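You operate a simulated robot arm through the tools that you are given. There is no shell and no other tool.

The job below is to be done with a simulated robot arm. You get a single attempt, and the scene is never put back.

Task
Put things in order on the top of the games table. At the end: the green seed box (marked "SEEDS") stands where the green wax tin stood; the clear jar of beads stands on top of the purple block; the green wax tin stands where the clear jar of beads stood; the gold square vase from the top of the games table stands where the green seed box stood; whatever was shut is shut again. Leave all else as you found it, and nothing knocked over.

It is judged by the outcome, as a careful person would: the job done as asked, and still so three seconds after it is handed in. It fails if anything else is knocked over, pushed out of place, dropped, spilled or broken.

Robot
A 5-joint arm with a two-finger parallel gripper, fixed in place. Base frame: the origin is at the foot of the arm, x ahead of it, y to its left, z up; the work surface is at about z = 0. Lengths are in mm, angles in rad, forces in N, time in s.
With the tool pointing down near the work surface it reaches from about 260 to 680 mm from the base axis. Its first joint turns from -1.152 to 1.152 rad. The tool tilts only in the upright plane through the base axis and itself; it spins freely about its own axis. Payload 2.9 kg.
The tool frame sits at the grasp point between the pads (the TCP): z along the fingers, y along the line on which they close. The tips reach 30 mm beyond it. The gripper opens to 110 mm. The fingers are 20 mm wide and 10 mm thick; the gripper's body (48 by 112 mm) begins 55 mm behind the TCP.
Orientation is that of the tool frame in the base frame, as a unit quaternion [x, y, z, w]. With the fingers straight down and closing along the base's y, the tool's x points along the base's -x, its y along +y and its z along -z.

Tools
- The arm moves only by the tool send_rows. Its argument "series" is one flat list of numbers, 7 for each row, row after row: the turn, a rotation vector about the base's x, y, z in rad, then the shift along the base's x, y, z in mm, then the finger opening in mm, from 0 to 110. In form: [ax, ay, az, x, y, z, gripper, ax, ay, az, x, y, z, gripper, ...]. A call has 1 to 20 rows; each row shifts and turns the commanded pose from where the row before left it. Rows are played at 5 a second. More than 50 mm and 0.15 rad between two rows, or a gripper value outside its range, and nothing of the call is played. Where a pose cannot be reached the arm comes as near as it can. A force on the tool above 40 N (or 10 N above the force at the start of the call, whichever is more), or a blocked arm, ends the call early, and 0.2 s more pass. Each finger travels about 108 mm/s and halts on what it meets, pressing with about 28 N; the grip force reading is that of the motor and also rises with nothing between the fingers. The clock runs only during rows and for 0.2 s after the last one: add rows that do not move to give the fingers time. The reply holds the time, the measured pose of the TCP, the force on the tool along the base axes, the opening and the grip force, in the units named above and with some noise, with the torque about the TCP (base axes, N m) and any sound that the robot's microphone picked up.
- Cameras (640 x 400 px; columns grow to the right, rows downward): "scene" is fixed at [39.5, -465.5, 589.6]; the picture's right is [0.68, -0.74, 0.00], its down [-0.53, -0.48, -0.70] and it looks along [0.52, 0.47, -0.72] (base axes); focal length 361 px, centre (320, 200). "wrist" rides on the gripper at [72, 17, -103] in the tool frame; the picture's right is [-0.23, 0.97, 0.00], its down [-0.76, -0.18, -0.62] and it looks along [-0.61, -0.14, 0.78] (tool axes); focal length 222 px, centre (320, 200). There is no depth. A picture from a camera that has moved, and an enlarged one, comes with that camera's place and axes in the base frame and with its lens.
- capture(camera): a new picture of that camera. The clock stands still meanwhile.
- close_up(camera, box): a new picture of the part [left, top, right, bottom] of that camera's present view, enlarged. The clock stands still meanwhile.
- sign_off(): hands the job in; it is judged then, once.

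Nothing tells you positions but the pictures and the camera data. Unless the task says otherwise, let go and move clear before handing in.

The tools are called after "Call:" by a JSON object that holds its "name" and its "arguments". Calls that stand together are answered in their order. send_rows: Moves the arm, as the interface text tells. Its arguments: {"type":"object","properties":{"series":{"type":"array","items":{"type":"number"}}},"required":["series"]} The other tools are called the same way: capture (camera) takes a picture; close_up (camera, box) takes an enlarged picture of a part of a camera's view; sign_off () hands the job in.

At the start:

```text
time_s: 0.0
ee_pos: [358.2, -105.9, 266.3]
orientation: [0.0, 1.0, 0.0, -0.001]
force: [0.3, 0.6, 0.9]
wrist_torque: [0.03, 0.02, 0.04]
gripper_width: 110.1
finger_force: 0.1
```

scene: 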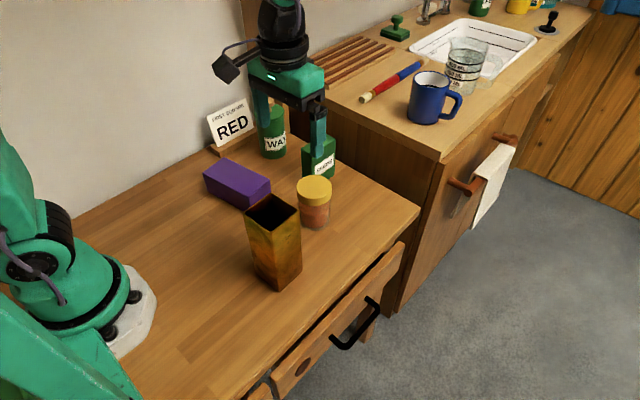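
wrist: 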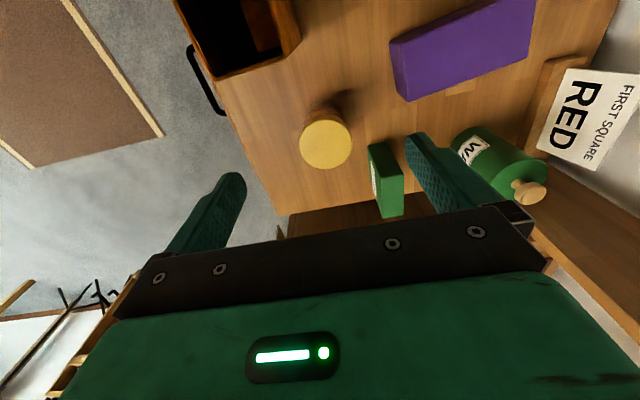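

I see the games table with a purple block, a gold square vase, a jar with a yellow lid, a green seed box and a green wax tin under the gripper, next to a "RED" sign. I'll take closer looks before moving.

Call:
{"name": "close_up", "arguments": {"camera": "scene", "box": [180, 80, 420, 230]}}

Call:
{"name": "close_up", "arguments": {"camera": "scene", "box": [180, 180, 440, 400]}}

Call:
{"name": "close_up", "arguments": {"camera": "wrist", "box": [180, 0, 640, 280]}}

Call:
{"name": "close_up", "arguments": {"camera": "scene", "box": [330, 0, 640, 200]}}

```text
2.67 times, centred on (300, 155) of scene
camera zoom: at [39.5, -465.5, 589.6], right [0.68, -0.74, 0.0], down [-0.53, -0.48, -0.7], along [0.52, 0.47, -0.72], focal length 964 px, centre (373, 320)
```

zoom: 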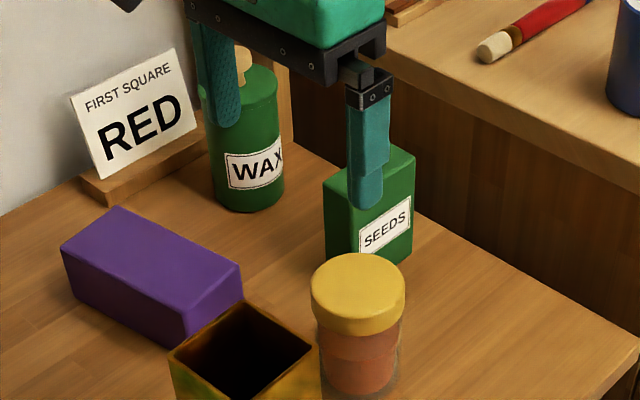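

```text
1.82 times, centred on (310, 290) of scene
camera zoom: at [39.5, -465.5, 589.6], right [0.68, -0.74, 0.0], down [-0.53, -0.48, -0.7], along [0.52, 0.47, -0.72], focal length 657 px, centre (338, 36)
```

zoom: 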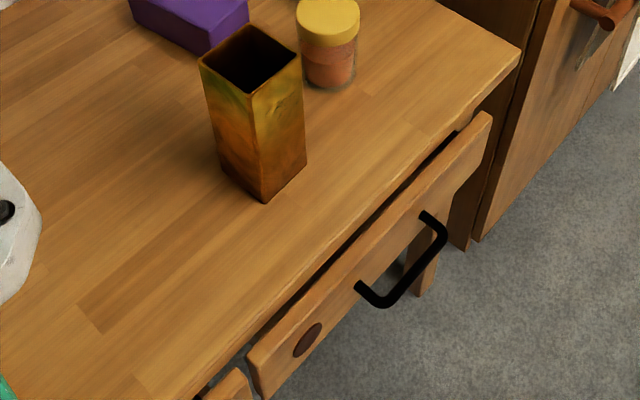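

```text
1.39 times, centred on (410, 140) of wrist
camera zoom: at [286.7, -88.4, 368.7], right [0.23, 0.97, 0.0], down [0.76, -0.18, 0.62], along [0.61, -0.14, -0.78], focal length 309 px, centre (195, 284)
```

zoom: 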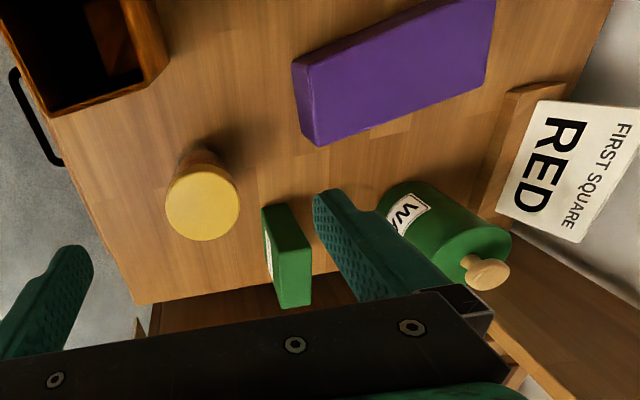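

```text
2.00 times, centred on (485, 100) of scene
camera zoom: at [39.5, -465.5, 589.6], right [0.68, -0.74, 0.0], down [-0.53, -0.48, -0.7], along [0.52, 0.47, -0.72], focal length 723 px, centre (-10, 400)
```

zoom: 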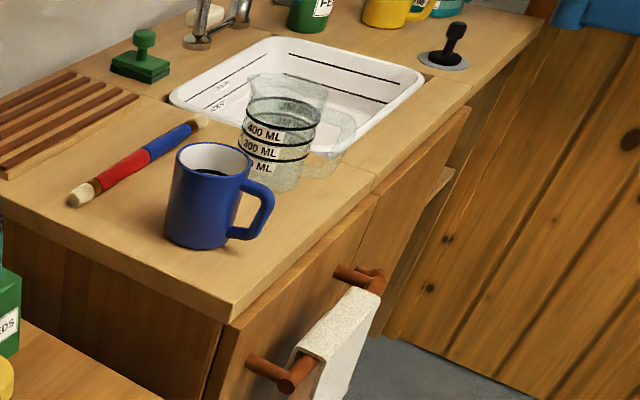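

The wax tin seems to be near (512, 125), the seed box near (540, -9), the jar near (409, -110) and the vase near (278, -145). I'll raise the arm for a more central wrist view so I can measure these better.

Call:
{"name": "send_rows", "arguments": {"series": [0, 0, 0, -7, 26, 16, 110, 0, 0, 0, -7, 26, 16, 110, 0, 0, 0, -7, 26, 16, 110, 0, 0, 0, -7, 28, 16, 110, 0, 0, 0, 0, 0, 0, 110]}}

Call:
{"name": "capture", "arguments": {"camera": "wrist"}}

Call:
{"name": "capture", "arguments": {"camera": "scene"}}

```text
time_s: 1.2
ee_pos: [329.6, 2.7, 329.0]
orientation: [0.0, 1.0, 0.0, 0.0]
force: [0.2, -0.4, 0.6]
wrist_torque: [0.01, 0.03, -0.04]
gripper_width: 109.7
finger_force: 0.1
```

```text
taken
camera wrist: at [257.7, 18.8, 431.6], right [0.23, 0.97, 0.0], down [0.76, -0.18, 0.62], along [0.61, -0.14, -0.78], focal length 222 px, centre (320, 200)
```

wrist: 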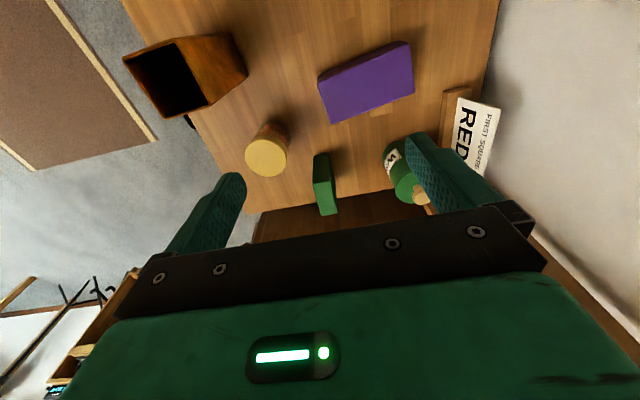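

```text
taken
```

scene: 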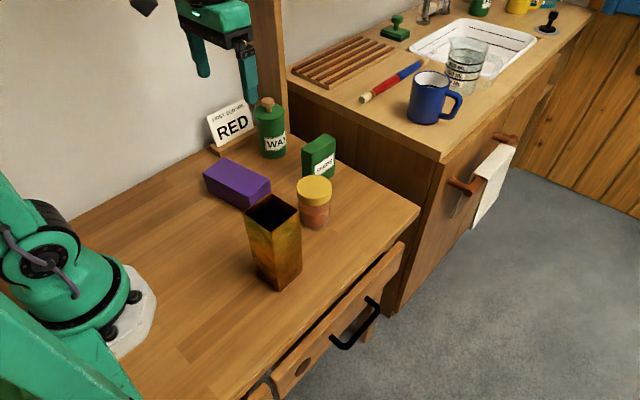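

The arm is now out of the way and the scene camera sees all objects clearly. I'll take enlarged views to measure them.

Call:
{"name": "close_up", "arguments": {"camera": "scene", "box": [190, 80, 350, 180]}}

Call:
{"name": "close_up", "arguments": {"camera": "scene", "box": [190, 140, 350, 240]}}

Call:
{"name": "close_up", "arguments": {"camera": "scene", "box": [210, 180, 370, 300]}}

Call:
{"name": "close_up", "arguments": {"camera": "wrist", "box": [220, 20, 540, 220]}}

```text
4.00 times, centred on (270, 130) of scene
camera zoom: at [39.5, -465.5, 589.6], right [0.68, -0.74, 0.0], down [-0.53, -0.48, -0.7], along [0.51, 0.47, -0.72], focal length 1446 px, centre (520, 480)
```

zoom: 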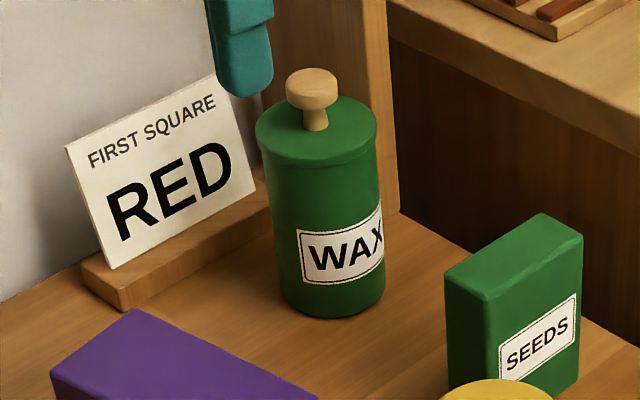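

```text
4.00 times, centred on (270, 190) of scene
camera zoom: at [39.5, -465.5, 589.6], right [0.68, -0.74, 0.0], down [-0.53, -0.48, -0.7], along [0.51, 0.47, -0.72], focal length 1446 px, centre (520, 240)
```

zoom: 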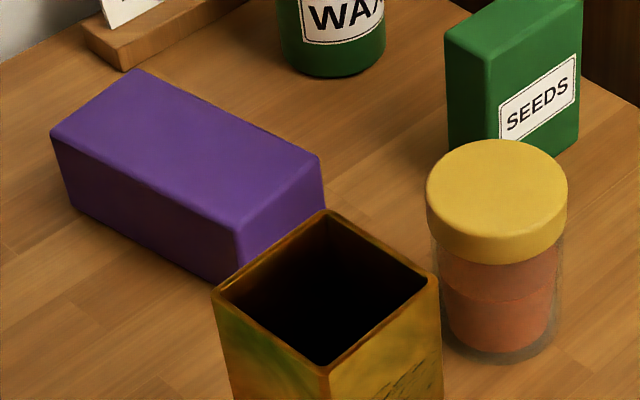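

```text
3.33 times, centred on (290, 240) of scene
camera zoom: at [39.5, -465.5, 589.6], right [0.68, -0.74, 0.0], down [-0.53, -0.48, -0.7], along [0.51, 0.47, -0.72], focal length 1205 px, centre (420, 67)
```

zoom: 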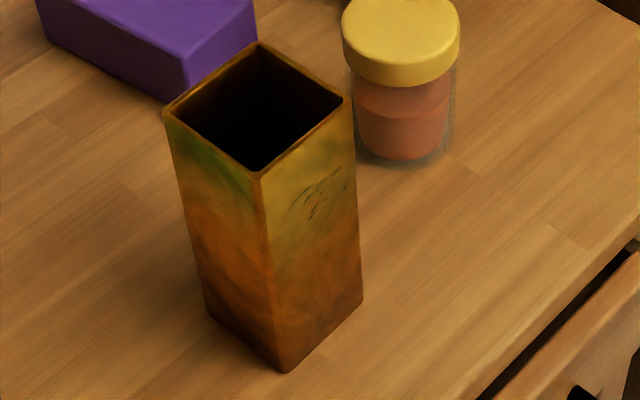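

```text
2.00 times, centred on (380, 120) of wrist
camera zoom: at [257.7, 18.8, 431.6], right [0.23, 0.97, 0.0], down [0.76, -0.18, 0.62], along [0.61, -0.14, -0.78], focal length 444 px, centre (200, 360)
```

zoom: 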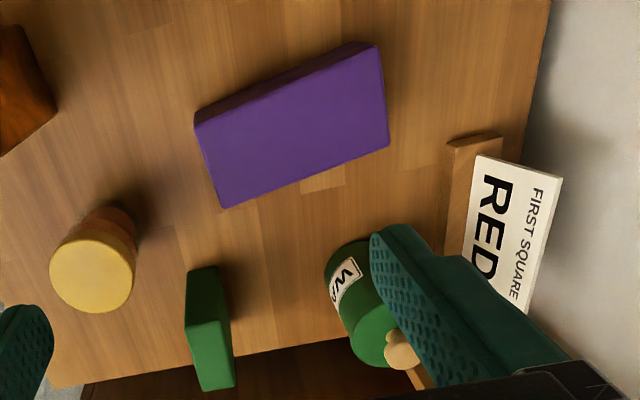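

The layout is now measured. The jar is at about (412, -110) and 96 tall, the seed box at about (507, -35) and 112 tall, and the tin at about (512, 131), about 155 tall with its knob. The vase is at about (271, -150) and 169 tall, and the purple block's centre is at about (353, 72) with its top at about 56. Next I'll hover over the jar to confirm its position.

Call:
{"name": "send_rows", "arguments": {"series": [0, 0, 0, 16.5, -22.5, -20, 110, 0, 0, 0, 16.5, -22.5, -20, 110, 0, 0, 0, 16.5, -22.5, -20, 110, 0, 0, 0, 16.5, -22.5, -20, 110, 0, 0, 0, 16.5, -22.5, -20, 110, 0, 0, 0, 0, 0, 0, 110]}}

Call:
{"name": "capture", "arguments": {"camera": "wrist"}}

Call:
{"name": "capture", "arguments": {"camera": "scene"}}

```text
time_s: 2.6
ee_pos: [413.6, -112.4, 229.8]
orientation: [0.0, 1.0, 0.0, 0.0]
force: [-1.2, -0.1, 0.1]
wrist_torque: [0.01, 0.02, -0.01]
gripper_width: 109.9
finger_force: 0.0
```

```text
taken
camera wrist: at [340.6, -95.4, 333.0], right [0.23, 0.97, 0.0], down [0.76, -0.18, 0.62], along [0.61, -0.14, -0.78], focal length 222 px, centre (320, 200)
```

wrist: 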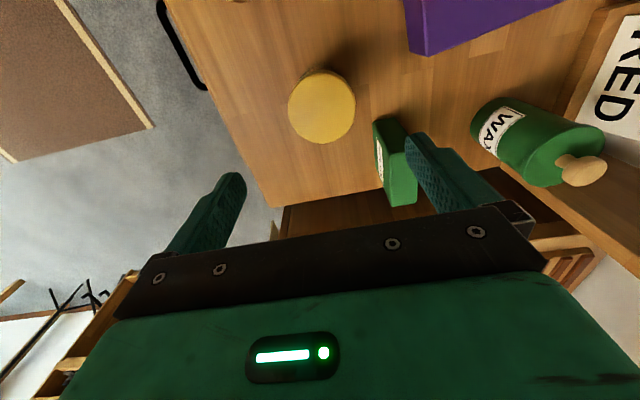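

```text
taken
```

scene: 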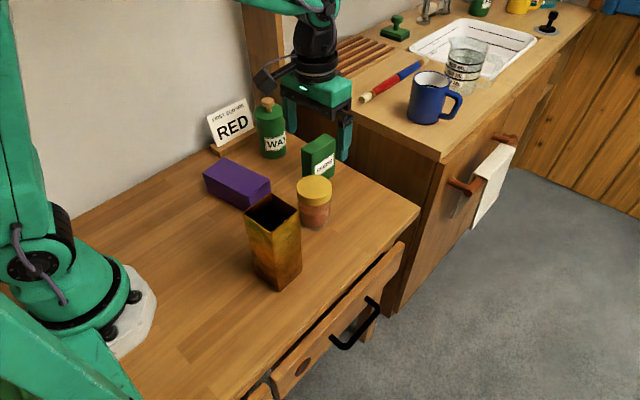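

Call:
{"name": "close_up", "arguments": {"camera": "wrist", "box": [240, 30, 400, 170]}}

Call:
{"name": "close_up", "arguments": {"camera": "scene", "box": [280, 150, 350, 240]}}

Call:
{"name": "close_up", "arguments": {"camera": "wrist", "box": [440, 70, 640, 220]}}

```text
2.86 times, centred on (320, 100) of wrist
camera zoom: at [340.6, -95.4, 333.0], right [0.23, 0.97, 0.0], down [0.76, -0.18, 0.62], along [0.61, -0.14, -0.78], focal length 635 px, centre (320, 486)
```

zoom: 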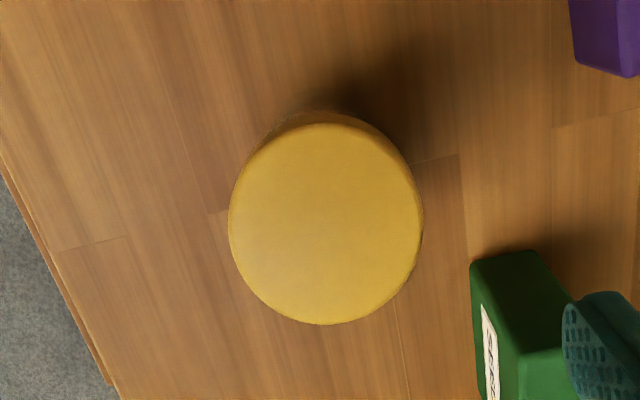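

```text
4.44 times, centred on (315, 195) of scene
camera zoom: at [39.5, -465.5, 589.6], right [0.68, -0.74, 0.0], down [-0.53, -0.48, -0.7], along [0.52, 0.47, -0.72], focal length 1606 px, centre (342, 222)
```

zoom: 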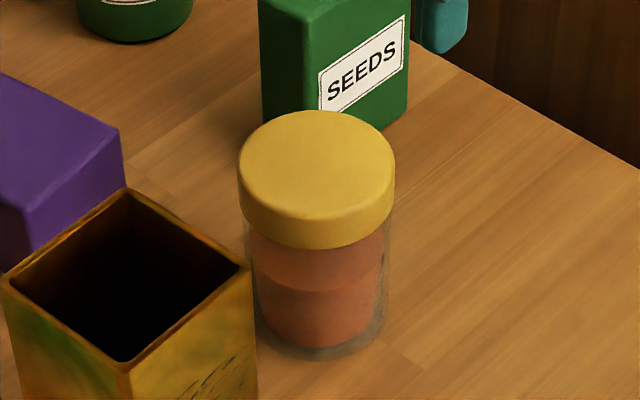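

```text
2.67 times, centred on (540, 145) of wrist
camera zoom: at [340.6, -95.4, 333.0], right [0.23, 0.97, 0.0], down [0.76, -0.18, 0.62], along [0.61, -0.14, -0.78], focal length 592 px, centre (-267, 347)
```

zoom: 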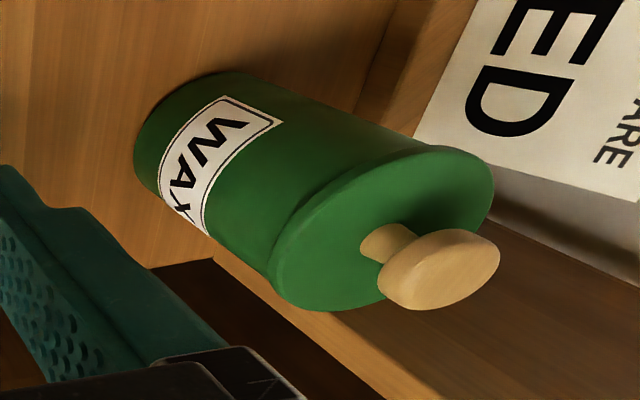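

The tool is straight above the jar and the measurements agree. I'll lower the open fingers around it to z≈50, closing along y, then check before gripping.

Call:
{"name": "send_rows", "arguments": {"series": [0, 0, 0, -1.7, 2.9, -40, 110, 0, 0, 0, 0, 0, -40, 110, 0, 0, 0, 0, 0, -40, 110, 0, 0, 0, 0, 0, -30, 110, 0, 0, 0, 0, 0, -15, 110, 0, 0, 0, 0, 0, -15, 110, 0, 0, 0, 0, 0, 0, 110]}}

Call:
{"name": "close_up", "arguments": {"camera": "scene", "box": [220, 60, 420, 240]}}

Call:
{"name": "capture", "arguments": {"camera": "wrist"}}

```text
time_s: 4.2
ee_pos: [411.0, -109.5, 49.3]
orientation: [-0.001, 1.0, 0.0, -0.001]
force: [-0.3, 0.9, 0.2]
wrist_torque: [0.01, 0.0, -0.02]
gripper_width: 110.1
finger_force: 0.1
```

```text
2.22 times, centred on (320, 150) of scene
camera zoom: at [39.5, -465.5, 589.6], right [0.68, -0.74, 0.0], down [-0.53, -0.48, -0.7], along [0.52, 0.47, -0.72], focal length 803 px, centre (320, 311)
```

zoom: 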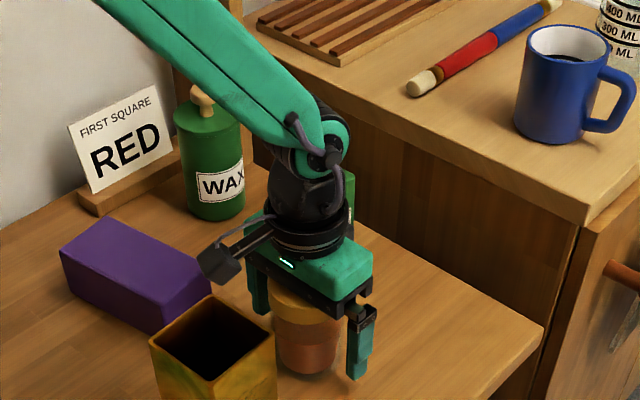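

```text
taken
camera wrist: at [338.9, -92.0, 151.9], right [0.23, 0.97, 0.0], down [0.76, -0.18, 0.62], along [0.61, -0.14, -0.78], focal length 222 px, centre (320, 200)
```

wrist: 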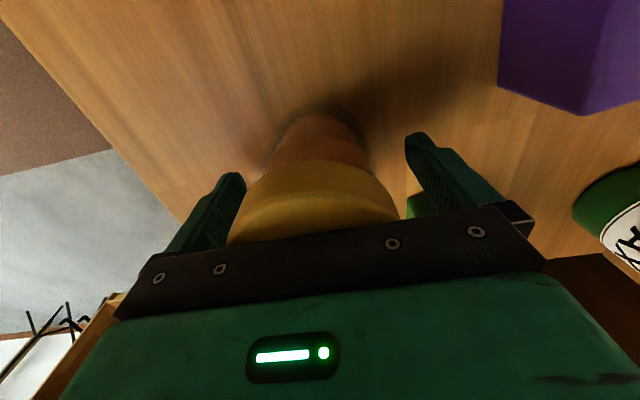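

The fingers straddle the jar with clearance on both sides. I'll close gently and check the grip.

Call:
{"name": "send_rows", "arguments": {"series": [0, 0, 0, 0, 0, 0, 95, 0, 0, 0, 0, 0, 0, 84, 0, 0, 0, 0, 0, 0, 76, 0, 0, 0, 0, 0, 0, 70, 0, 0, 0, 0, 0, 0, 64, 0, 0, 0, 0, 0, 0, 56, 0, 0, 0, 0, 0, 0, 50, 0, 0, 0, 0, 0, 0, 50]}}

Call:
{"name": "capture", "arguments": {"camera": "wrist"}}

```text
time_s: 6.0
ee_pos: [410.6, -109.1, 49.6]
orientation: [0.0, 1.0, 0.0, 0.0]
force: [0.2, -0.4, -0.6]
wrist_torque: [0.06, -0.01, 0.0]
gripper_width: 67.4
finger_force: 28.2
```

```text
taken
camera wrist: at [339.0, -92.1, 152.2], right [0.23, 0.97, 0.0], down [0.76, -0.18, 0.62], along [0.61, -0.14, -0.78], focal length 222 px, centre (320, 200)
```

wrist: 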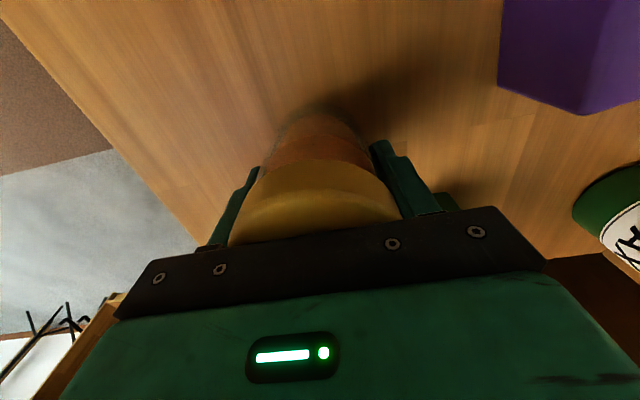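

Gripped at 67.4 mm. I'll lift by a few mm and check that the whole jar comes up.

Call:
{"name": "send_rows", "arguments": {"series": [0, 0, 0, 0, 0, 3, 50, 0, 0, 0, 0, 0, 5, 50, 0, 0, 0, 0, 0, 7, 50, 0, 0, 0, 0, 0, 0, 50]}}

Call:
{"name": "close_up", "arguments": {"camera": "scene", "box": [260, 150, 370, 240]}}

Call:
{"name": "capture", "arguments": {"camera": "wrist"}}

```text
time_s: 7.0
ee_pos: [411.7, -109.2, 65.0]
orientation: [0.0, 1.0, 0.0, 0.0]
force: [0.3, 1.0, -2.4]
wrist_torque: [-0.01, 0.03, -0.01]
gripper_width: 67.3
finger_force: 28.1
```

```text
4.44 times, centred on (315, 195) of scene
camera zoom: at [39.5, -465.5, 589.6], right [0.68, -0.74, 0.0], down [-0.53, -0.48, -0.7], along [0.51, 0.47, -0.72], focal length 1606 px, centre (342, 222)
```

zoom: 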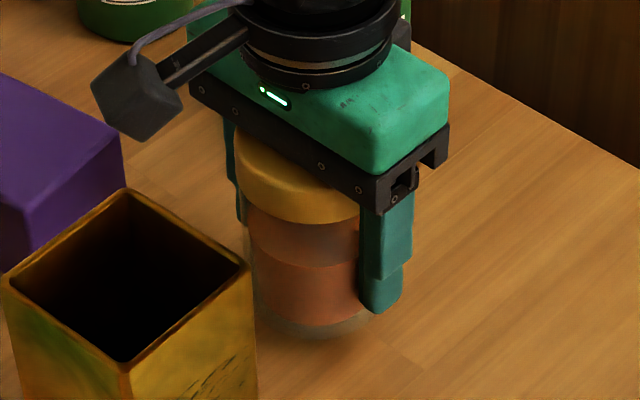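

```text
taken
camera wrist: at [339.1, -91.7, 167.5], right [0.23, 0.97, 0.0], down [0.76, -0.18, 0.62], along [0.61, -0.14, -0.78], focal length 222 px, centre (320, 200)
```

wrist: 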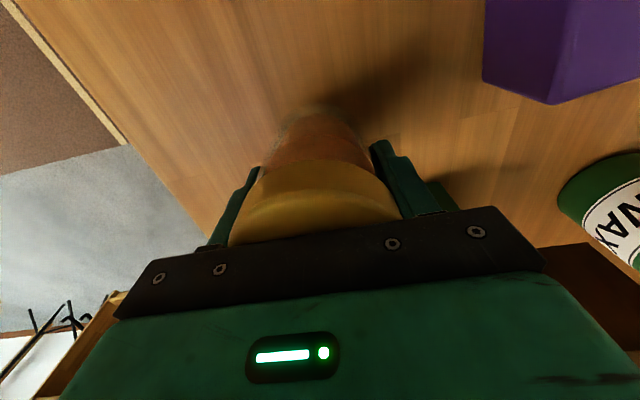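

The jar came up whole with nothing dropped. I'll lift it clear and carry it over the purple block.

Call:
{"name": "send_rows", "arguments": {"series": [0, 0, 0, 0, 0, 20, 50, 0, 0, 0, 0, 0, 30, 50, 0, 0, 0, 0, 0, 30, 50, 0, 0, 0, -5.3, 16.2, 0, 50, 0, 0, 0, -7.5, 23, 0, 50, 0, 0, 0, -7.5, 23, 0, 50, 0, 0, 0, -7.5, 23, 0, 50, 0, 0, 0, -7.5, 23, 0, 50, 0, 0, 0, -7.5, 23, 0, 50, 0, 0, 0, -7.5, 23, 0, 50, 0, 0, 0, -5, 15, 0, 50, 0, 0, 0, -3, 12, 0, 50, 0, 0, 0, 0, 0, 0, 50]}}

Call:
{"name": "close_up", "arguments": {"camera": "scene", "box": [170, 60, 330, 220]}}

Call:
{"name": "capture", "arguments": {"camera": "wrist"}}

```text
time_s: 9.8
ee_pos: [353.3, 71.2, 143.9]
orientation: [0.0, 1.0, 0.0, -0.001]
force: [-0.7, -0.6, -2.3]
wrist_torque: [0.02, -0.02, 0.0]
gripper_width: 67.5
finger_force: 28.6
```

```text
2.50 times, centred on (250, 140) of scene
camera zoom: at [39.5, -465.5, 589.6], right [0.68, -0.74, 0.0], down [-0.53, -0.48, -0.7], along [0.51, 0.47, -0.72], focal length 904 px, centre (495, 350)
```

zoom: 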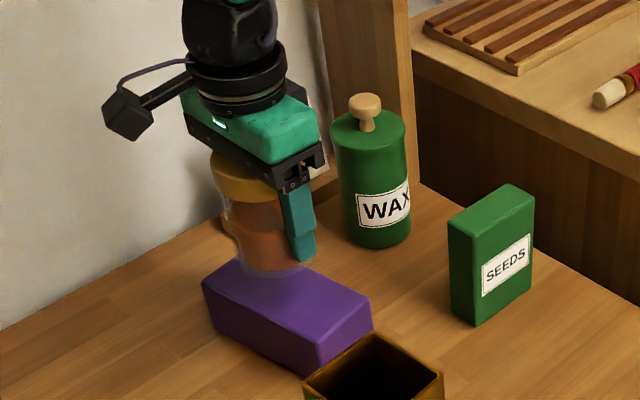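

```text
taken
camera wrist: at [281.3, 88.7, 247.5], right [0.23, 0.97, 0.0], down [0.76, -0.18, 0.62], along [0.61, -0.14, -0.78], focal length 222 px, centre (320, 200)
```

wrist: 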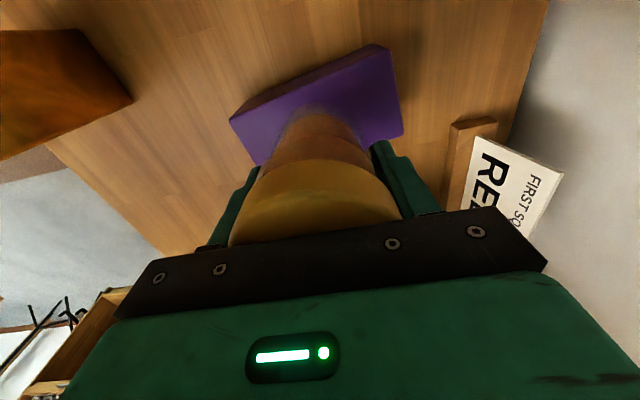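

Call:
{"name": "close_up", "arguments": {"camera": "wrist", "box": [210, 30, 430, 180]}}

Call:
{"name": "close_up", "arguments": {"camera": "scene", "box": [190, 110, 290, 220]}}

```text
2.67 times, centred on (320, 105) of wrist
camera zoom: at [281.3, 88.7, 247.5], right [0.23, 0.97, 0.0], down [0.76, -0.18, 0.62], along [0.61, -0.14, -0.78], focal length 592 px, centre (320, 453)
```

zoom: 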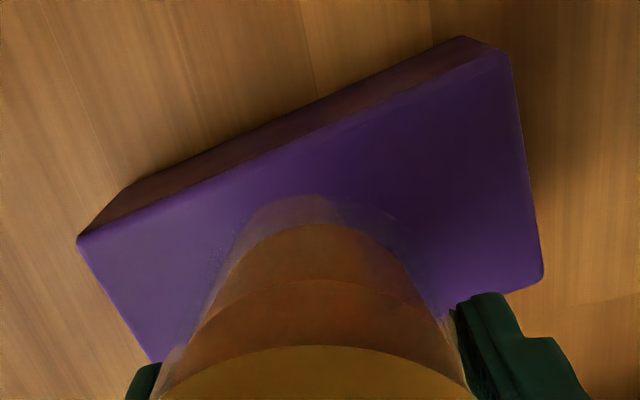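

```text
3.64 times, centred on (240, 165) of scene
camera zoom: at [39.5, -465.5, 589.6], right [0.68, -0.74, 0.0], down [-0.53, -0.48, -0.7], along [0.51, 0.47, -0.72], focal length 1314 px, centre (611, 327)
```

zoom: 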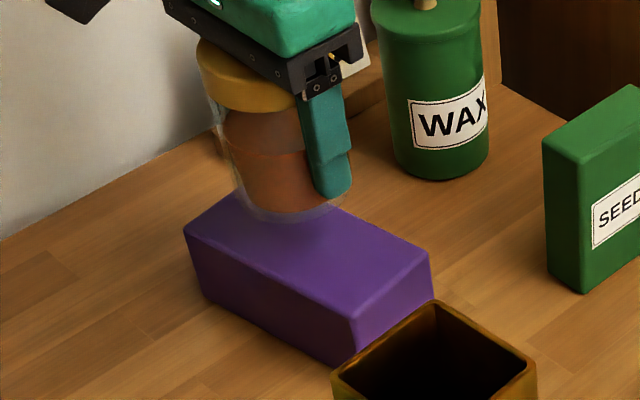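

The block's centre measures (352, 71.5), and the jar sits about 1.4 mm forward of the tool point. I'll shift x by -2.5 and lower slowly towards contact.

Call:
{"name": "send_rows", "arguments": {"series": [0, 0, 0, -2.5, 0, -8, 50, 0, 0, 0, 0, 0, -10, 50, 0, 0, 0, 0, 0, -8, 50, 0, 0, 0, 0, 0, -5, 50, 0, 0, 0, 0, 0, -3, 50, 0, 0, 0, 0, 0, 0, 50]}}

Call:
{"name": "close_up", "arguments": {"camera": "scene", "box": [190, 110, 290, 220]}}

```text
time_s: 11.2
ee_pos: [349.9, 71.6, 111.2]
orientation: [0.0, 1.0, 0.0, 0.0]
force: [0.7, -0.2, -2.5]
wrist_torque: [-0.01, 0.01, 0.01]
gripper_width: 67.6
finger_force: 27.5
```

```text
3.64 times, centred on (240, 165) of scene
camera zoom: at [39.5, -465.5, 589.6], right [0.68, -0.74, 0.0], down [-0.53, -0.48, -0.7], along [0.51, 0.47, -0.72], focal length 1314 px, centre (611, 327)
```

zoom: 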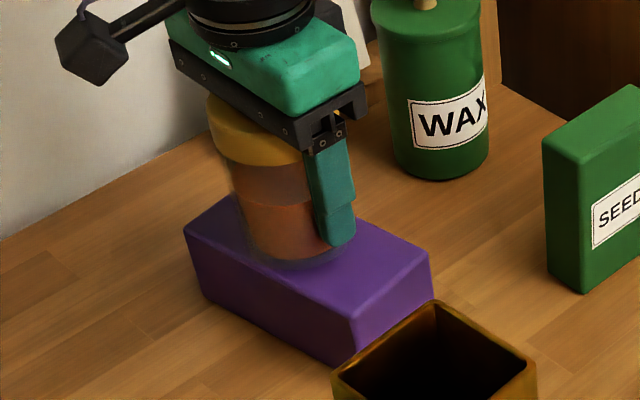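

Call:
{"name": "send_rows", "arguments": {"series": [0, 0, 0, 0, 0, -1, 50, 0, 0, 0, 0, 0, -1, 50, 0, 0, 0, 0, 0, 0, 50]}}

Call:
{"name": "send_rows", "arguments": {"series": [0, 0, 0, 0, 0, -1, 50, 0, 0, 0, 0, 0, 0, 50]}}

Call:
{"name": "send_rows", "arguments": {"series": [0, 0, 0, 0, 0, -1, 50, 0, 0, 0, 0, 0, 0, 50]}}

```text
time_s: 12.0
ee_pos: [351.6, 72.3, 109.7]
orientation: [0.0, 1.0, 0.0, 0.0]
force: [-1.0, -3.2, 3.7]
wrist_torque: [-0.1, 0.03, 0.02]
gripper_width: 67.6
finger_force: 27.8
```

```text
time_s: 12.6
ee_pos: [351.1, 72.1, 109.3]
orientation: [-0.001, 1.0, -0.001, 0.001]
force: [-6.5, -3.4, 23.4]
wrist_torque: [-0.05, 0.13, 0.06]
gripper_width: 67.5
finger_force: 27.8
```

```text
time_s: 13.2
ee_pos: [351.1, 71.5, 107.7]
orientation: [0.0, 1.0, 0.0, 0.002]
force: [-3.1, -4.1, 27.8]
wrist_torque: [-0.04, -0.22, 0.01]
gripper_width: 67.5
finger_force: 28.1
```

Contact is clear: the block top is at about 59 and I'm pressing with about 28 N. I'll ease up to release the pressure and then open slowly.

Call:
{"name": "send_rows", "arguments": {"series": [0, 0, 0, 0, 0, 1, 50, 0, 0, 0, 0, 0, 0.8, 50, 0, 0, 0, 0, 0, 0, 50]}}

Call:
{"name": "send_rows", "arguments": {"series": [0, 0, 0, 0, 0, 0, 70, 0, 0, 0, 0, 0, 0, 78, 0, 0, 0, 0, 0, 0, 90, 0, 0, 0, 0, 0, 0, 100, 0, 0, 0, 0, 0, 0, 110, 0, 0, 0, 0, 0, 0, 110]}}

Call:
{"name": "close_up", "arguments": {"camera": "scene", "box": [190, 110, 290, 220]}}

Call:
{"name": "capture", "arguments": {"camera": "wrist"}}

```text
time_s: 14.0
ee_pos: [349.5, 71.3, 108.1]
orientation: [0.0, 1.0, -0.001, -0.002]
force: [1.8, 0.9, 2.6]
wrist_torque: [-0.01, -0.24, 0.03]
gripper_width: 67.6
finger_force: 27.7
```

```text
time_s: 15.4
ee_pos: [351.1, 70.6, 109.2]
orientation: [0.0, 1.0, 0.0, 0.0]
force: [0.0, -0.7, 0.1]
wrist_torque: [0.02, -0.01, 0.0]
gripper_width: 110.2
finger_force: 0.0
```

```text
3.64 times, centred on (240, 165) of scene
camera zoom: at [39.5, -465.5, 589.6], right [0.68, -0.74, 0.0], down [-0.53, -0.48, -0.7], along [0.52, 0.47, -0.72], focal length 1314 px, centre (611, 327)
```

zoom: 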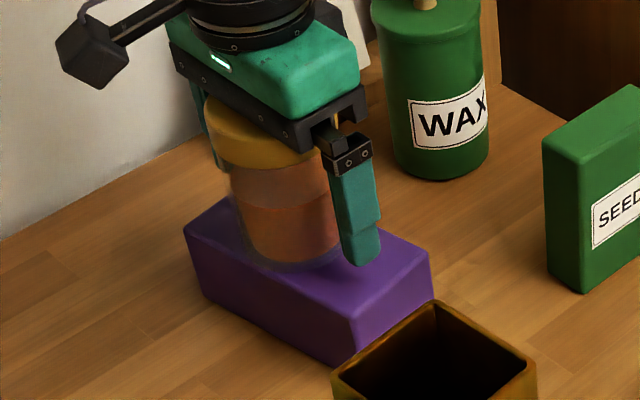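

```text
taken
camera wrist: at [278.3, 89.1, 211.5], right [0.23, 0.97, 0.0], down [0.76, -0.18, 0.62], along [0.61, -0.14, -0.78], focal length 222 px, centre (320, 200)
```

wrist: 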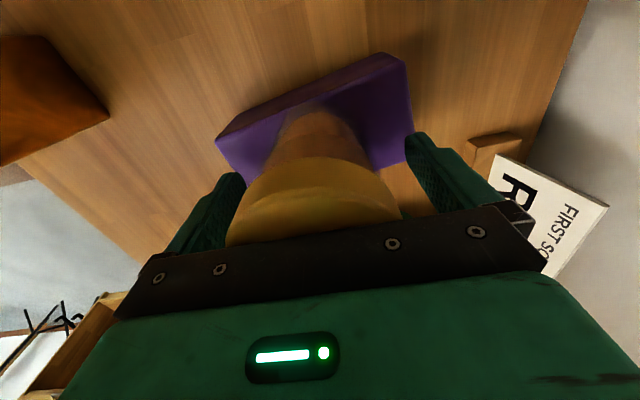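

The jar stands on the block and the fingers are clear. I'll rise straight up and move to a view near the wax tin.

Call:
{"name": "send_rows", "arguments": {"series": [0, 0, 0, 0, 0, 20, 110, 0, 0, 0, 0, 0, 40, 110, 0, 0, 0, 0, 0, 40, 110, 0, 0, 0, 0, 0, 40, 110, 0, 0, 0, 22, 8, 20, 110, 0, 0, 0, 22, 8, 10, 110, 0, 0, 0, 22, 8, 0, 110, 0, 0, 0, 22, 8, 0, 110, 0, 0, 0, 0, 0, 0, 110]}}

Call:
{"name": "capture", "arguments": {"camera": "wrist"}}

Call:
{"name": "close_up", "arguments": {"camera": "scene", "box": [180, 60, 360, 240]}}

```text
time_s: 17.4
ee_pos: [439.4, 102.6, 279.4]
orientation: [0.0, 1.0, 0.0, 0.0]
force: [-0.6, 0.7, 0.3]
wrist_torque: [-0.02, 0.01, -0.01]
gripper_width: 109.9
finger_force: 0.0
```

```text
taken
camera wrist: at [366.6, 120.8, 381.9], right [0.23, 0.97, 0.0], down [0.76, -0.18, 0.62], along [0.61, -0.14, -0.78], focal length 222 px, centre (320, 200)
```

wrist: 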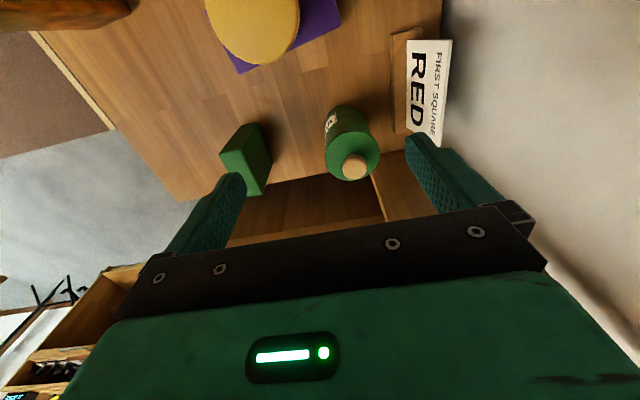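

```text
2.22 times, centred on (270, 150) of scene
camera zoom: at [39.5, -465.5, 589.6], right [0.68, -0.74, 0.0], down [-0.53, -0.48, -0.7], along [0.52, 0.47, -0.72], focal length 803 px, centre (431, 311)
```

zoom: 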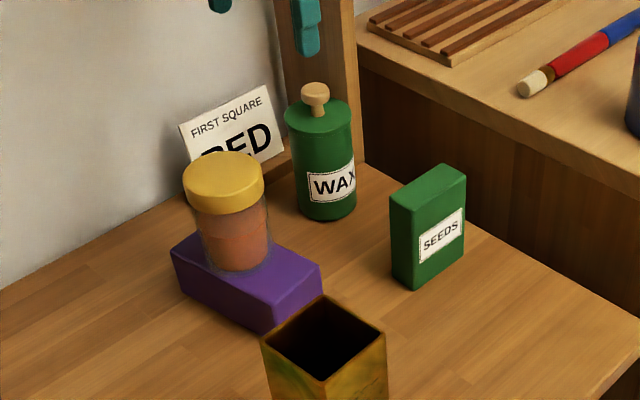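

Call:
{"name": "close_up", "arguments": {"camera": "wrist", "box": [200, 80, 460, 220]}}

Call:
{"name": "close_up", "arguments": {"camera": "scene", "box": [235, 85, 345, 185]}}

```text
2.46 times, centred on (330, 150) of wrist
camera zoom: at [366.6, 120.8, 381.9], right [0.23, 0.97, 0.0], down [0.76, -0.18, 0.62], along [0.61, -0.14, -0.78], focal length 547 px, centre (295, 323)
```

zoom: 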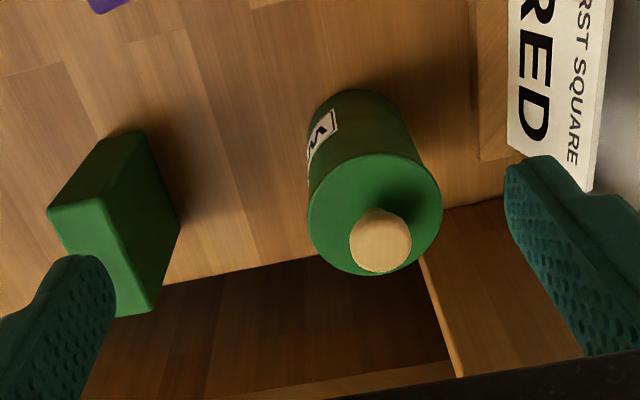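

```text
4.00 times, centred on (290, 135) of scene
camera zoom: at [39.5, -465.5, 589.6], right [0.68, -0.74, 0.0], down [-0.53, -0.48, -0.7], along [0.52, 0.47, -0.72], focal length 1446 px, centre (440, 460)
```

zoom: 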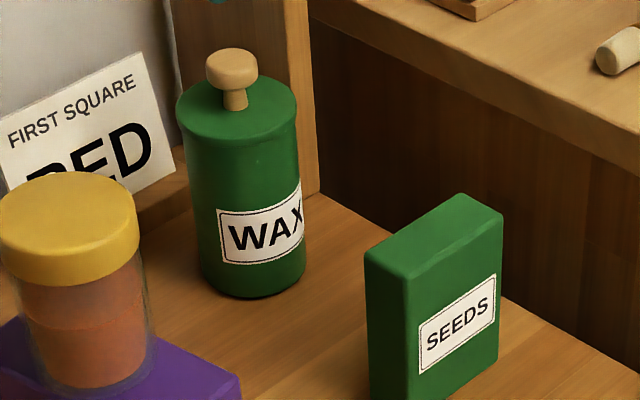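

The wax tin measures (511.3, 131.5) with its lid at about 117 and its knob top at about 150. I'll move over it, clear of the sign, and descend to z≈102 with the fingers open along y.

Call:
{"name": "send_rows", "arguments": {"series": [0, 0, 0, 24, 9.3, 0, 110, 0, 0, 0, 24, 9.3, -10, 110, 0, 0, 0, 25.1, 9.2, -20, 110, 0, 0, 0, 0, 0, -30, 110, 0, 0, 0, 0, 0, -40, 110, 0, 0, 0, 0, 0, -30, 110, 0, 0, 0, 0, 0, -25, 110, 0, 0, 0, 0, 0, -12, 110, 0, 0, 0, 0, 0, 0, 110]}}

Call:
{"name": "capture", "arguments": {"camera": "wrist"}}

Call:
{"name": "close_up", "arguments": {"camera": "scene", "box": [200, 40, 340, 180]}}

```text
time_s: 19.4
ee_pos: [513.3, 131.4, 111.5]
orientation: [0.0, 1.0, 0.0, 0.0]
force: [-0.1, -0.4, 0.5]
wrist_torque: [0.0, 0.02, 0.01]
gripper_width: 110.3
finger_force: 0.0
```

```text
taken
camera wrist: at [440.4, 149.4, 214.6], right [0.23, 0.97, 0.0], down [0.76, -0.18, 0.62], along [0.61, -0.14, -0.78], focal length 222 px, centre (320, 200)
```

wrist: 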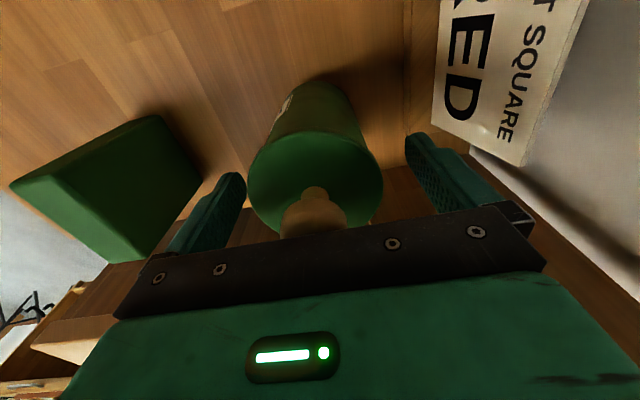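

```text
2.86 times, centred on (270, 110) of scene
camera zoom: at [39.5, -465.5, 589.6], right [0.68, -0.74, 0.0], down [-0.53, -0.48, -0.7], along [0.52, 0.47, -0.72], focal length 1033 px, centre (463, 457)
```

zoom: 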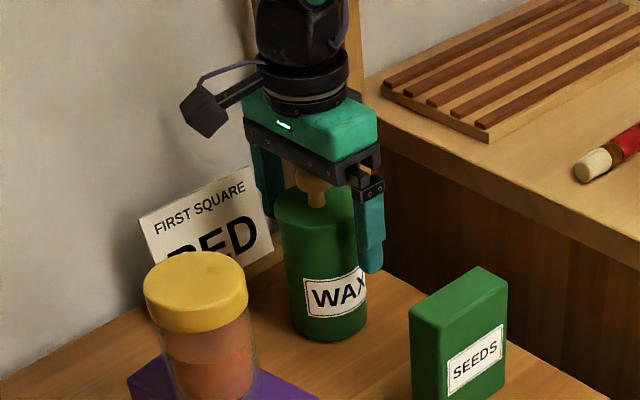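

The knob still has clearance below the gripper body. I'll lower 9 mm more and close gently.

Call:
{"name": "send_rows", "arguments": {"series": [0, 0, 0, 0, 0, -4, 110, 0, 0, 0, 0, 0, -3, 110, 0, 0, 0, 0, 0, -2, 110, 0, 0, 0, 0, 0, 0, 110]}}

Call:
{"name": "send_rows", "arguments": {"series": [0, 0, 0, 0, 0, 0, 95, 0, 0, 0, 0, 0, 0, 85, 0, 0, 0, 0, 0, 0, 78, 0, 0, 0, 0, 0, 0, 72, 0, 0, 0, 0, 0, 0, 66, 0, 0, 0, 0, 0, 0, 58, 0, 0, 0, 0, 0, 0, 52, 0, 0, 0, 0, 0, 0, 52]}}

Call:
{"name": "capture", "arguments": {"camera": "wrist"}}

Call:
{"name": "close_up", "arguments": {"camera": "scene", "box": [235, 85, 325, 175]}}

```text
time_s: 20.4
ee_pos: [510.6, 132.0, 103.2]
orientation: [0.001, 1.0, 0.0, 0.0]
force: [-0.1, -0.8, 0.7]
wrist_torque: [0.01, 0.0, 0.01]
gripper_width: 110.0
finger_force: 0.0
```

```text
time_s: 22.2
ee_pos: [511.5, 131.0, 104.1]
orientation: [0.0, 1.0, -0.001, 0.002]
force: [-1.0, -3.6, 8.7]
wrist_torque: [-0.08, 0.0, -0.01]
gripper_width: 69.3
finger_force: 27.9
```

```text
taken
camera wrist: at [439.8, 149.1, 206.0], right [0.23, 0.97, 0.0], down [0.76, -0.18, 0.62], along [0.61, -0.14, -0.78], focal length 222 px, centre (320, 200)
```

wrist: 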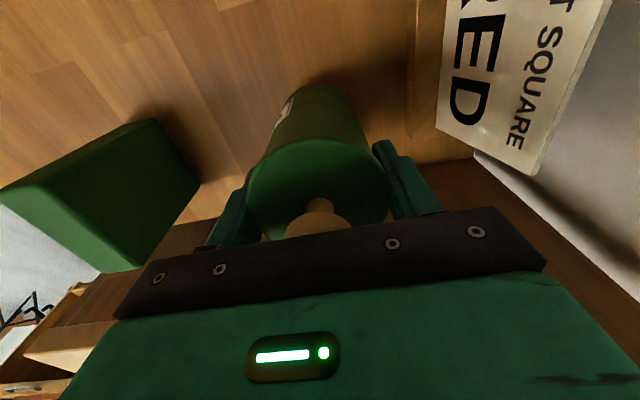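

```text
4.44 times, centred on (280, 130) of scene
camera zoom: at [39.5, -465.5, 589.6], right [0.68, -0.74, 0.0], down [-0.53, -0.48, -0.7], along [0.52, 0.47, -0.72], focal length 1606 px, centre (498, 511)
```

zoom: 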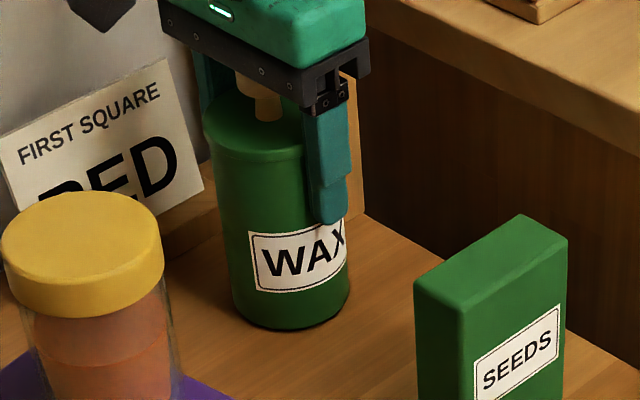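

Gripped at 69.3 mm. I'll make a small test lift and check that the whole tin follows.

Call:
{"name": "send_rows", "arguments": {"series": [0, 0, 0, 0, 0, 2, 52, 0, 0, 0, 0, 0, 4, 52, 0, 0, 0, 0, 0, 4, 52, 0, 0, 0, 0, 0, 0, 52]}}

Call:
{"name": "close_up", "arguments": {"camera": "scene", "box": [235, 85, 325, 175]}}

Call:
{"name": "capture", "arguments": {"camera": "wrist"}}

```text
time_s: 23.2
ee_pos: [512.9, 131.0, 112.2]
orientation: [0.001, 1.0, 0.0, 0.0]
force: [0.8, 0.2, -0.4]
wrist_torque: [-0.03, -0.02, -0.01]
gripper_width: 69.5
finger_force: 27.9
heard: snap
```

```text
4.44 times, centred on (280, 130) of scene
camera zoom: at [39.5, -465.5, 589.6], right [0.68, -0.74, 0.0], down [-0.53, -0.48, -0.7], along [0.52, 0.47, -0.72], focal length 1606 px, centre (498, 511)
```

zoom: 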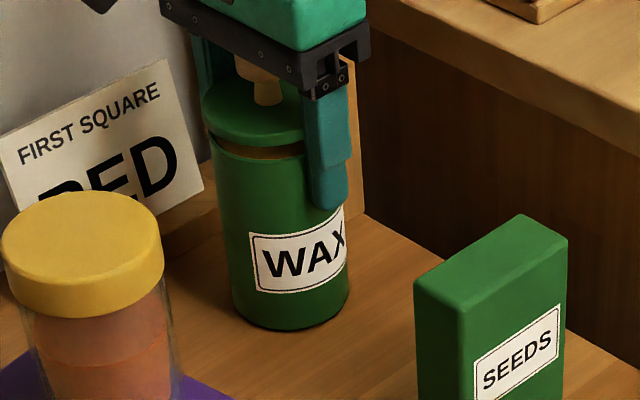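

```text
taken
camera wrist: at [440.3, 148.6, 215.4], right [0.23, 0.97, 0.0], down [0.76, -0.18, 0.62], along [0.61, -0.14, -0.78], focal length 222 px, centre (320, 200)
```

wrist: 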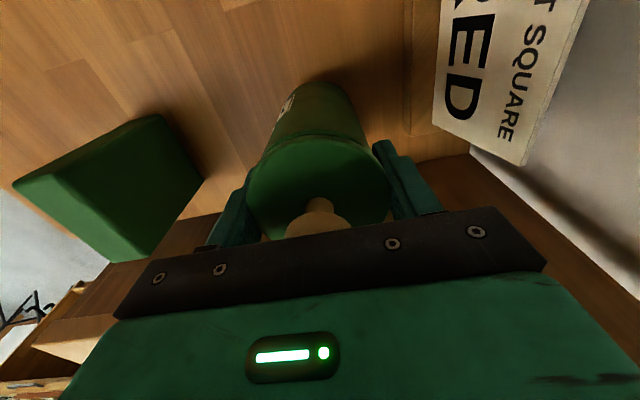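

There was a "snap": the tin has a separate snap-on lid and my grip pulled it loose while the body stayed put. I'll set the lid back down in place for now. Then I'll take it off by its knob, move the body alone, and press the lid shut at the end.

Call:
{"name": "send_rows", "arguments": {"series": [0, 0, 0, 0, 0, -4, 52, 0, 0, 0, 0, 0, -3, 52, 0, 0, 0, 0, 0, -2, 52, 0, 0, 0, 0, 0, 0, 52]}}

Call:
{"name": "close_up", "arguments": {"camera": "scene", "box": [235, 85, 325, 175]}}

```text
time_s: 24.2
ee_pos: [511.1, 131.9, 103.7]
orientation: [0.0, 1.0, 0.0, 0.0]
force: [1.0, 0.6, 0.0]
wrist_torque: [-0.02, -0.01, 0.02]
gripper_width: 69.0
finger_force: 27.9
```

```text
4.44 times, centred on (280, 130) of scene
camera zoom: at [39.5, -465.5, 589.6], right [0.68, -0.74, 0.0], down [-0.53, -0.48, -0.7], along [0.52, 0.47, -0.72], focal length 1606 px, centre (498, 511)
```

zoom: 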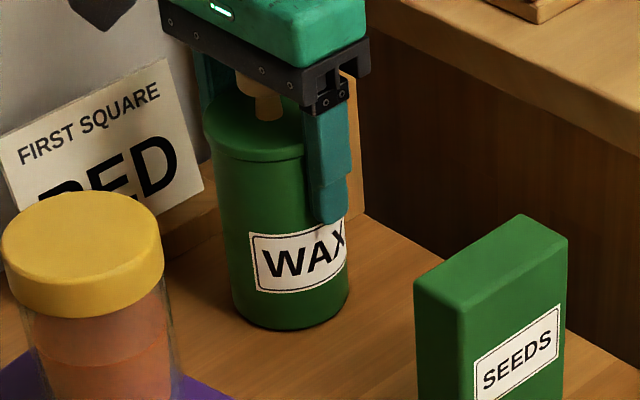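

The lid is seated within about a millimetre. I'll lower a touch more and release it.

Call:
{"name": "send_rows", "arguments": {"series": [0, 0, 0, 0, 0, -0.8, 52, 0, 0, 0, 0, 0, 0, 52]}}

Call:
{"name": "send_rows", "arguments": {"series": [0, 0, 0, 0, 0, 0, 71, 0, 0, 0, 0, 0, 0, 76, 0, 0, 0, 0, 0, 0, 84, 0, 0, 0, 0, 0, 0, 92, 0, 0, 0, 0, 0, 0, 92]}}

Call:
{"name": "close_up", "arguments": {"camera": "scene", "box": [235, 85, 325, 175]}}

```text
time_s: 24.8
ee_pos: [511.9, 131.7, 103.7]
orientation: [0.0, 1.0, 0.0, -0.001]
force: [1.0, -1.2, 0.0]
wrist_torque: [-0.03, -0.03, -0.01]
gripper_width: 69.5
finger_force: 27.5
```

```text
time_s: 26.0
ee_pos: [511.9, 130.4, 103.3]
orientation: [0.0, 1.0, 0.0, 0.0]
force: [0.3, 0.2, 0.1]
wrist_torque: [-0.03, 0.0, 0.01]
gripper_width: 92.2
finger_force: 0.1
```

```text
4.44 times, centred on (280, 130) of scene
camera zoom: at [39.5, -465.5, 589.6], right [0.68, -0.74, 0.0], down [-0.53, -0.48, -0.7], along [0.52, 0.47, -0.72], focal length 1606 px, centre (498, 511)
```

zoom: 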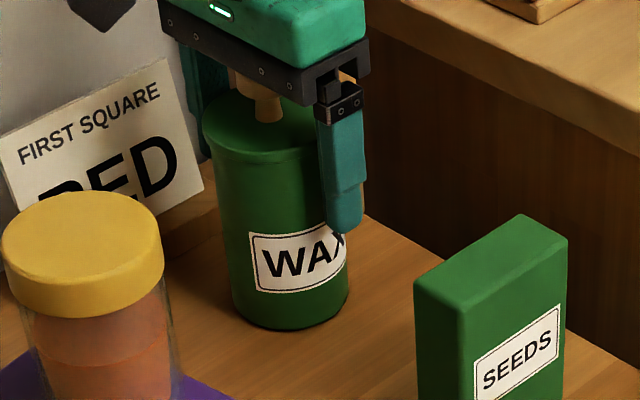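

The lid sits in place. I'll raise to knob height with the tips just above the lid and close on the knob.

Call:
{"name": "send_rows", "arguments": {"series": [0, 0, 0, 0, 0, 15, 92, 0, 0, 0, 0, 0, 20, 92, 0, 0, 0, 0, 0, 14, 92, 0, 0, 0, 0, 0, 0, 70, 0, 0, 0, 0, 0, 0, 50, 0, 0, 0, 0, 0, 0, 42, 0, 0, 0, 0, 0, 0, 42]}}

Call:
{"name": "close_up", "arguments": {"camera": "scene", "box": [235, 65, 325, 155]}}

Call:
{"name": "capture", "arguments": {"camera": "wrist"}}

```text
time_s: 27.6
ee_pos: [512.2, 130.6, 151.4]
orientation: [0.0, 1.0, 0.0, 0.001]
force: [0.5, 0.1, -0.1]
wrist_torque: [-0.01, 0.02, 0.0]
gripper_width: 41.8
finger_force: 0.1
```

```text
4.44 times, centred on (280, 110) of scene
camera zoom: at [39.5, -465.5, 589.6], right [0.68, -0.74, 0.0], down [-0.53, -0.48, -0.7], along [0.52, 0.47, -0.72], focal length 1606 px, centre (498, 600)
```

zoom: 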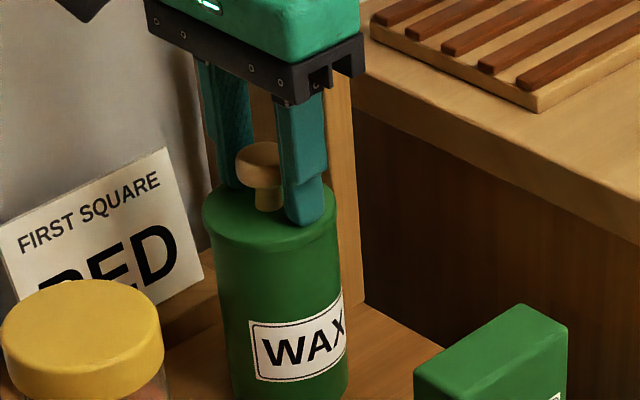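

```text
taken
camera wrist: at [440.2, 149.0, 255.0], right [0.23, 0.97, 0.0], down [0.76, -0.18, 0.62], along [0.61, -0.14, -0.78], focal length 222 px, centre (320, 200)
```

wrist: 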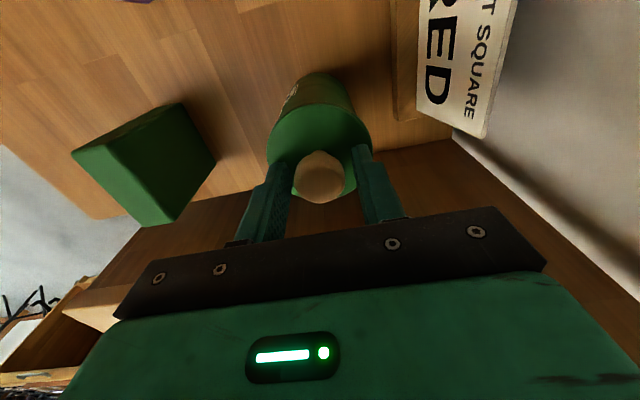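

The knob is centred between the fingers. I'll close on it.

Call:
{"name": "send_rows", "arguments": {"series": [0, 0, 0, 0, 0, 0, 36, 0, 0, 0, 0, 0, 0, 32, 0, 0, 0, 0, 0, 0, 28, 0, 0, 0, 0, 0, 0, 24, 0, 0, 0, 0, 0, 0, 20, 0, 0, 0, 0, 0, 0, 16, 0, 0, 0, 0, 0, 0, 16]}}

Call:
{"name": "send_rows", "arguments": {"series": [0, 0, 0, 0, 0, 3, 16, 0, 0, 0, 0, 0, 6, 16, 0, 0, 0, 0, 0, 10, 16, 0, 0, 0, 0, 0, 15, 16, 0, 0, 0, 0, 0, 0, 16]}}

Call:
{"name": "close_up", "arguments": {"camera": "scene", "box": [225, 65, 325, 175]}}

Call:
{"name": "capture", "arguments": {"camera": "wrist"}}

```text
time_s: 29.2
ee_pos: [512.1, 131.6, 151.5]
orientation: [0.0, 1.0, 0.0, 0.0]
force: [0.5, 0.1, -0.6]
wrist_torque: [0.03, 0.02, 0.0]
gripper_width: 28.2
finger_force: 28.1
```

```text
time_s: 30.4
ee_pos: [511.6, 130.7, 185.8]
orientation: [0.001, 1.0, 0.0, 0.0]
force: [0.3, 0.6, -0.1]
wrist_torque: [-0.01, 0.0, 0.03]
gripper_width: 28.3
finger_force: 28.1
```

```text
3.64 times, centred on (275, 120) of scene
camera zoom: at [39.5, -465.5, 589.6], right [0.68, -0.74, 0.0], down [-0.53, -0.48, -0.7], along [0.52, 0.47, -0.72], focal length 1314 px, centre (484, 491)
```

zoom: 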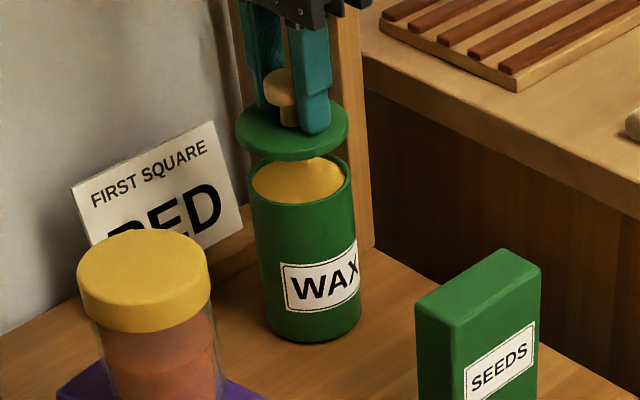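

```text
taken
camera wrist: at [439.5, 147.9, 289.1], right [0.23, 0.97, 0.0], down [0.76, -0.18, 0.62], along [0.61, -0.14, -0.78], focal length 222 px, centre (320, 200)
```

wrist: 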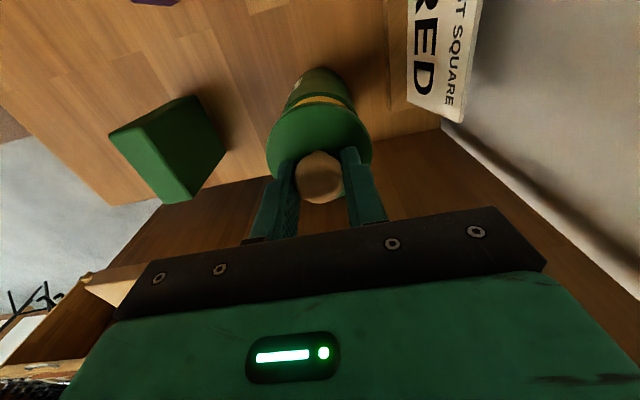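

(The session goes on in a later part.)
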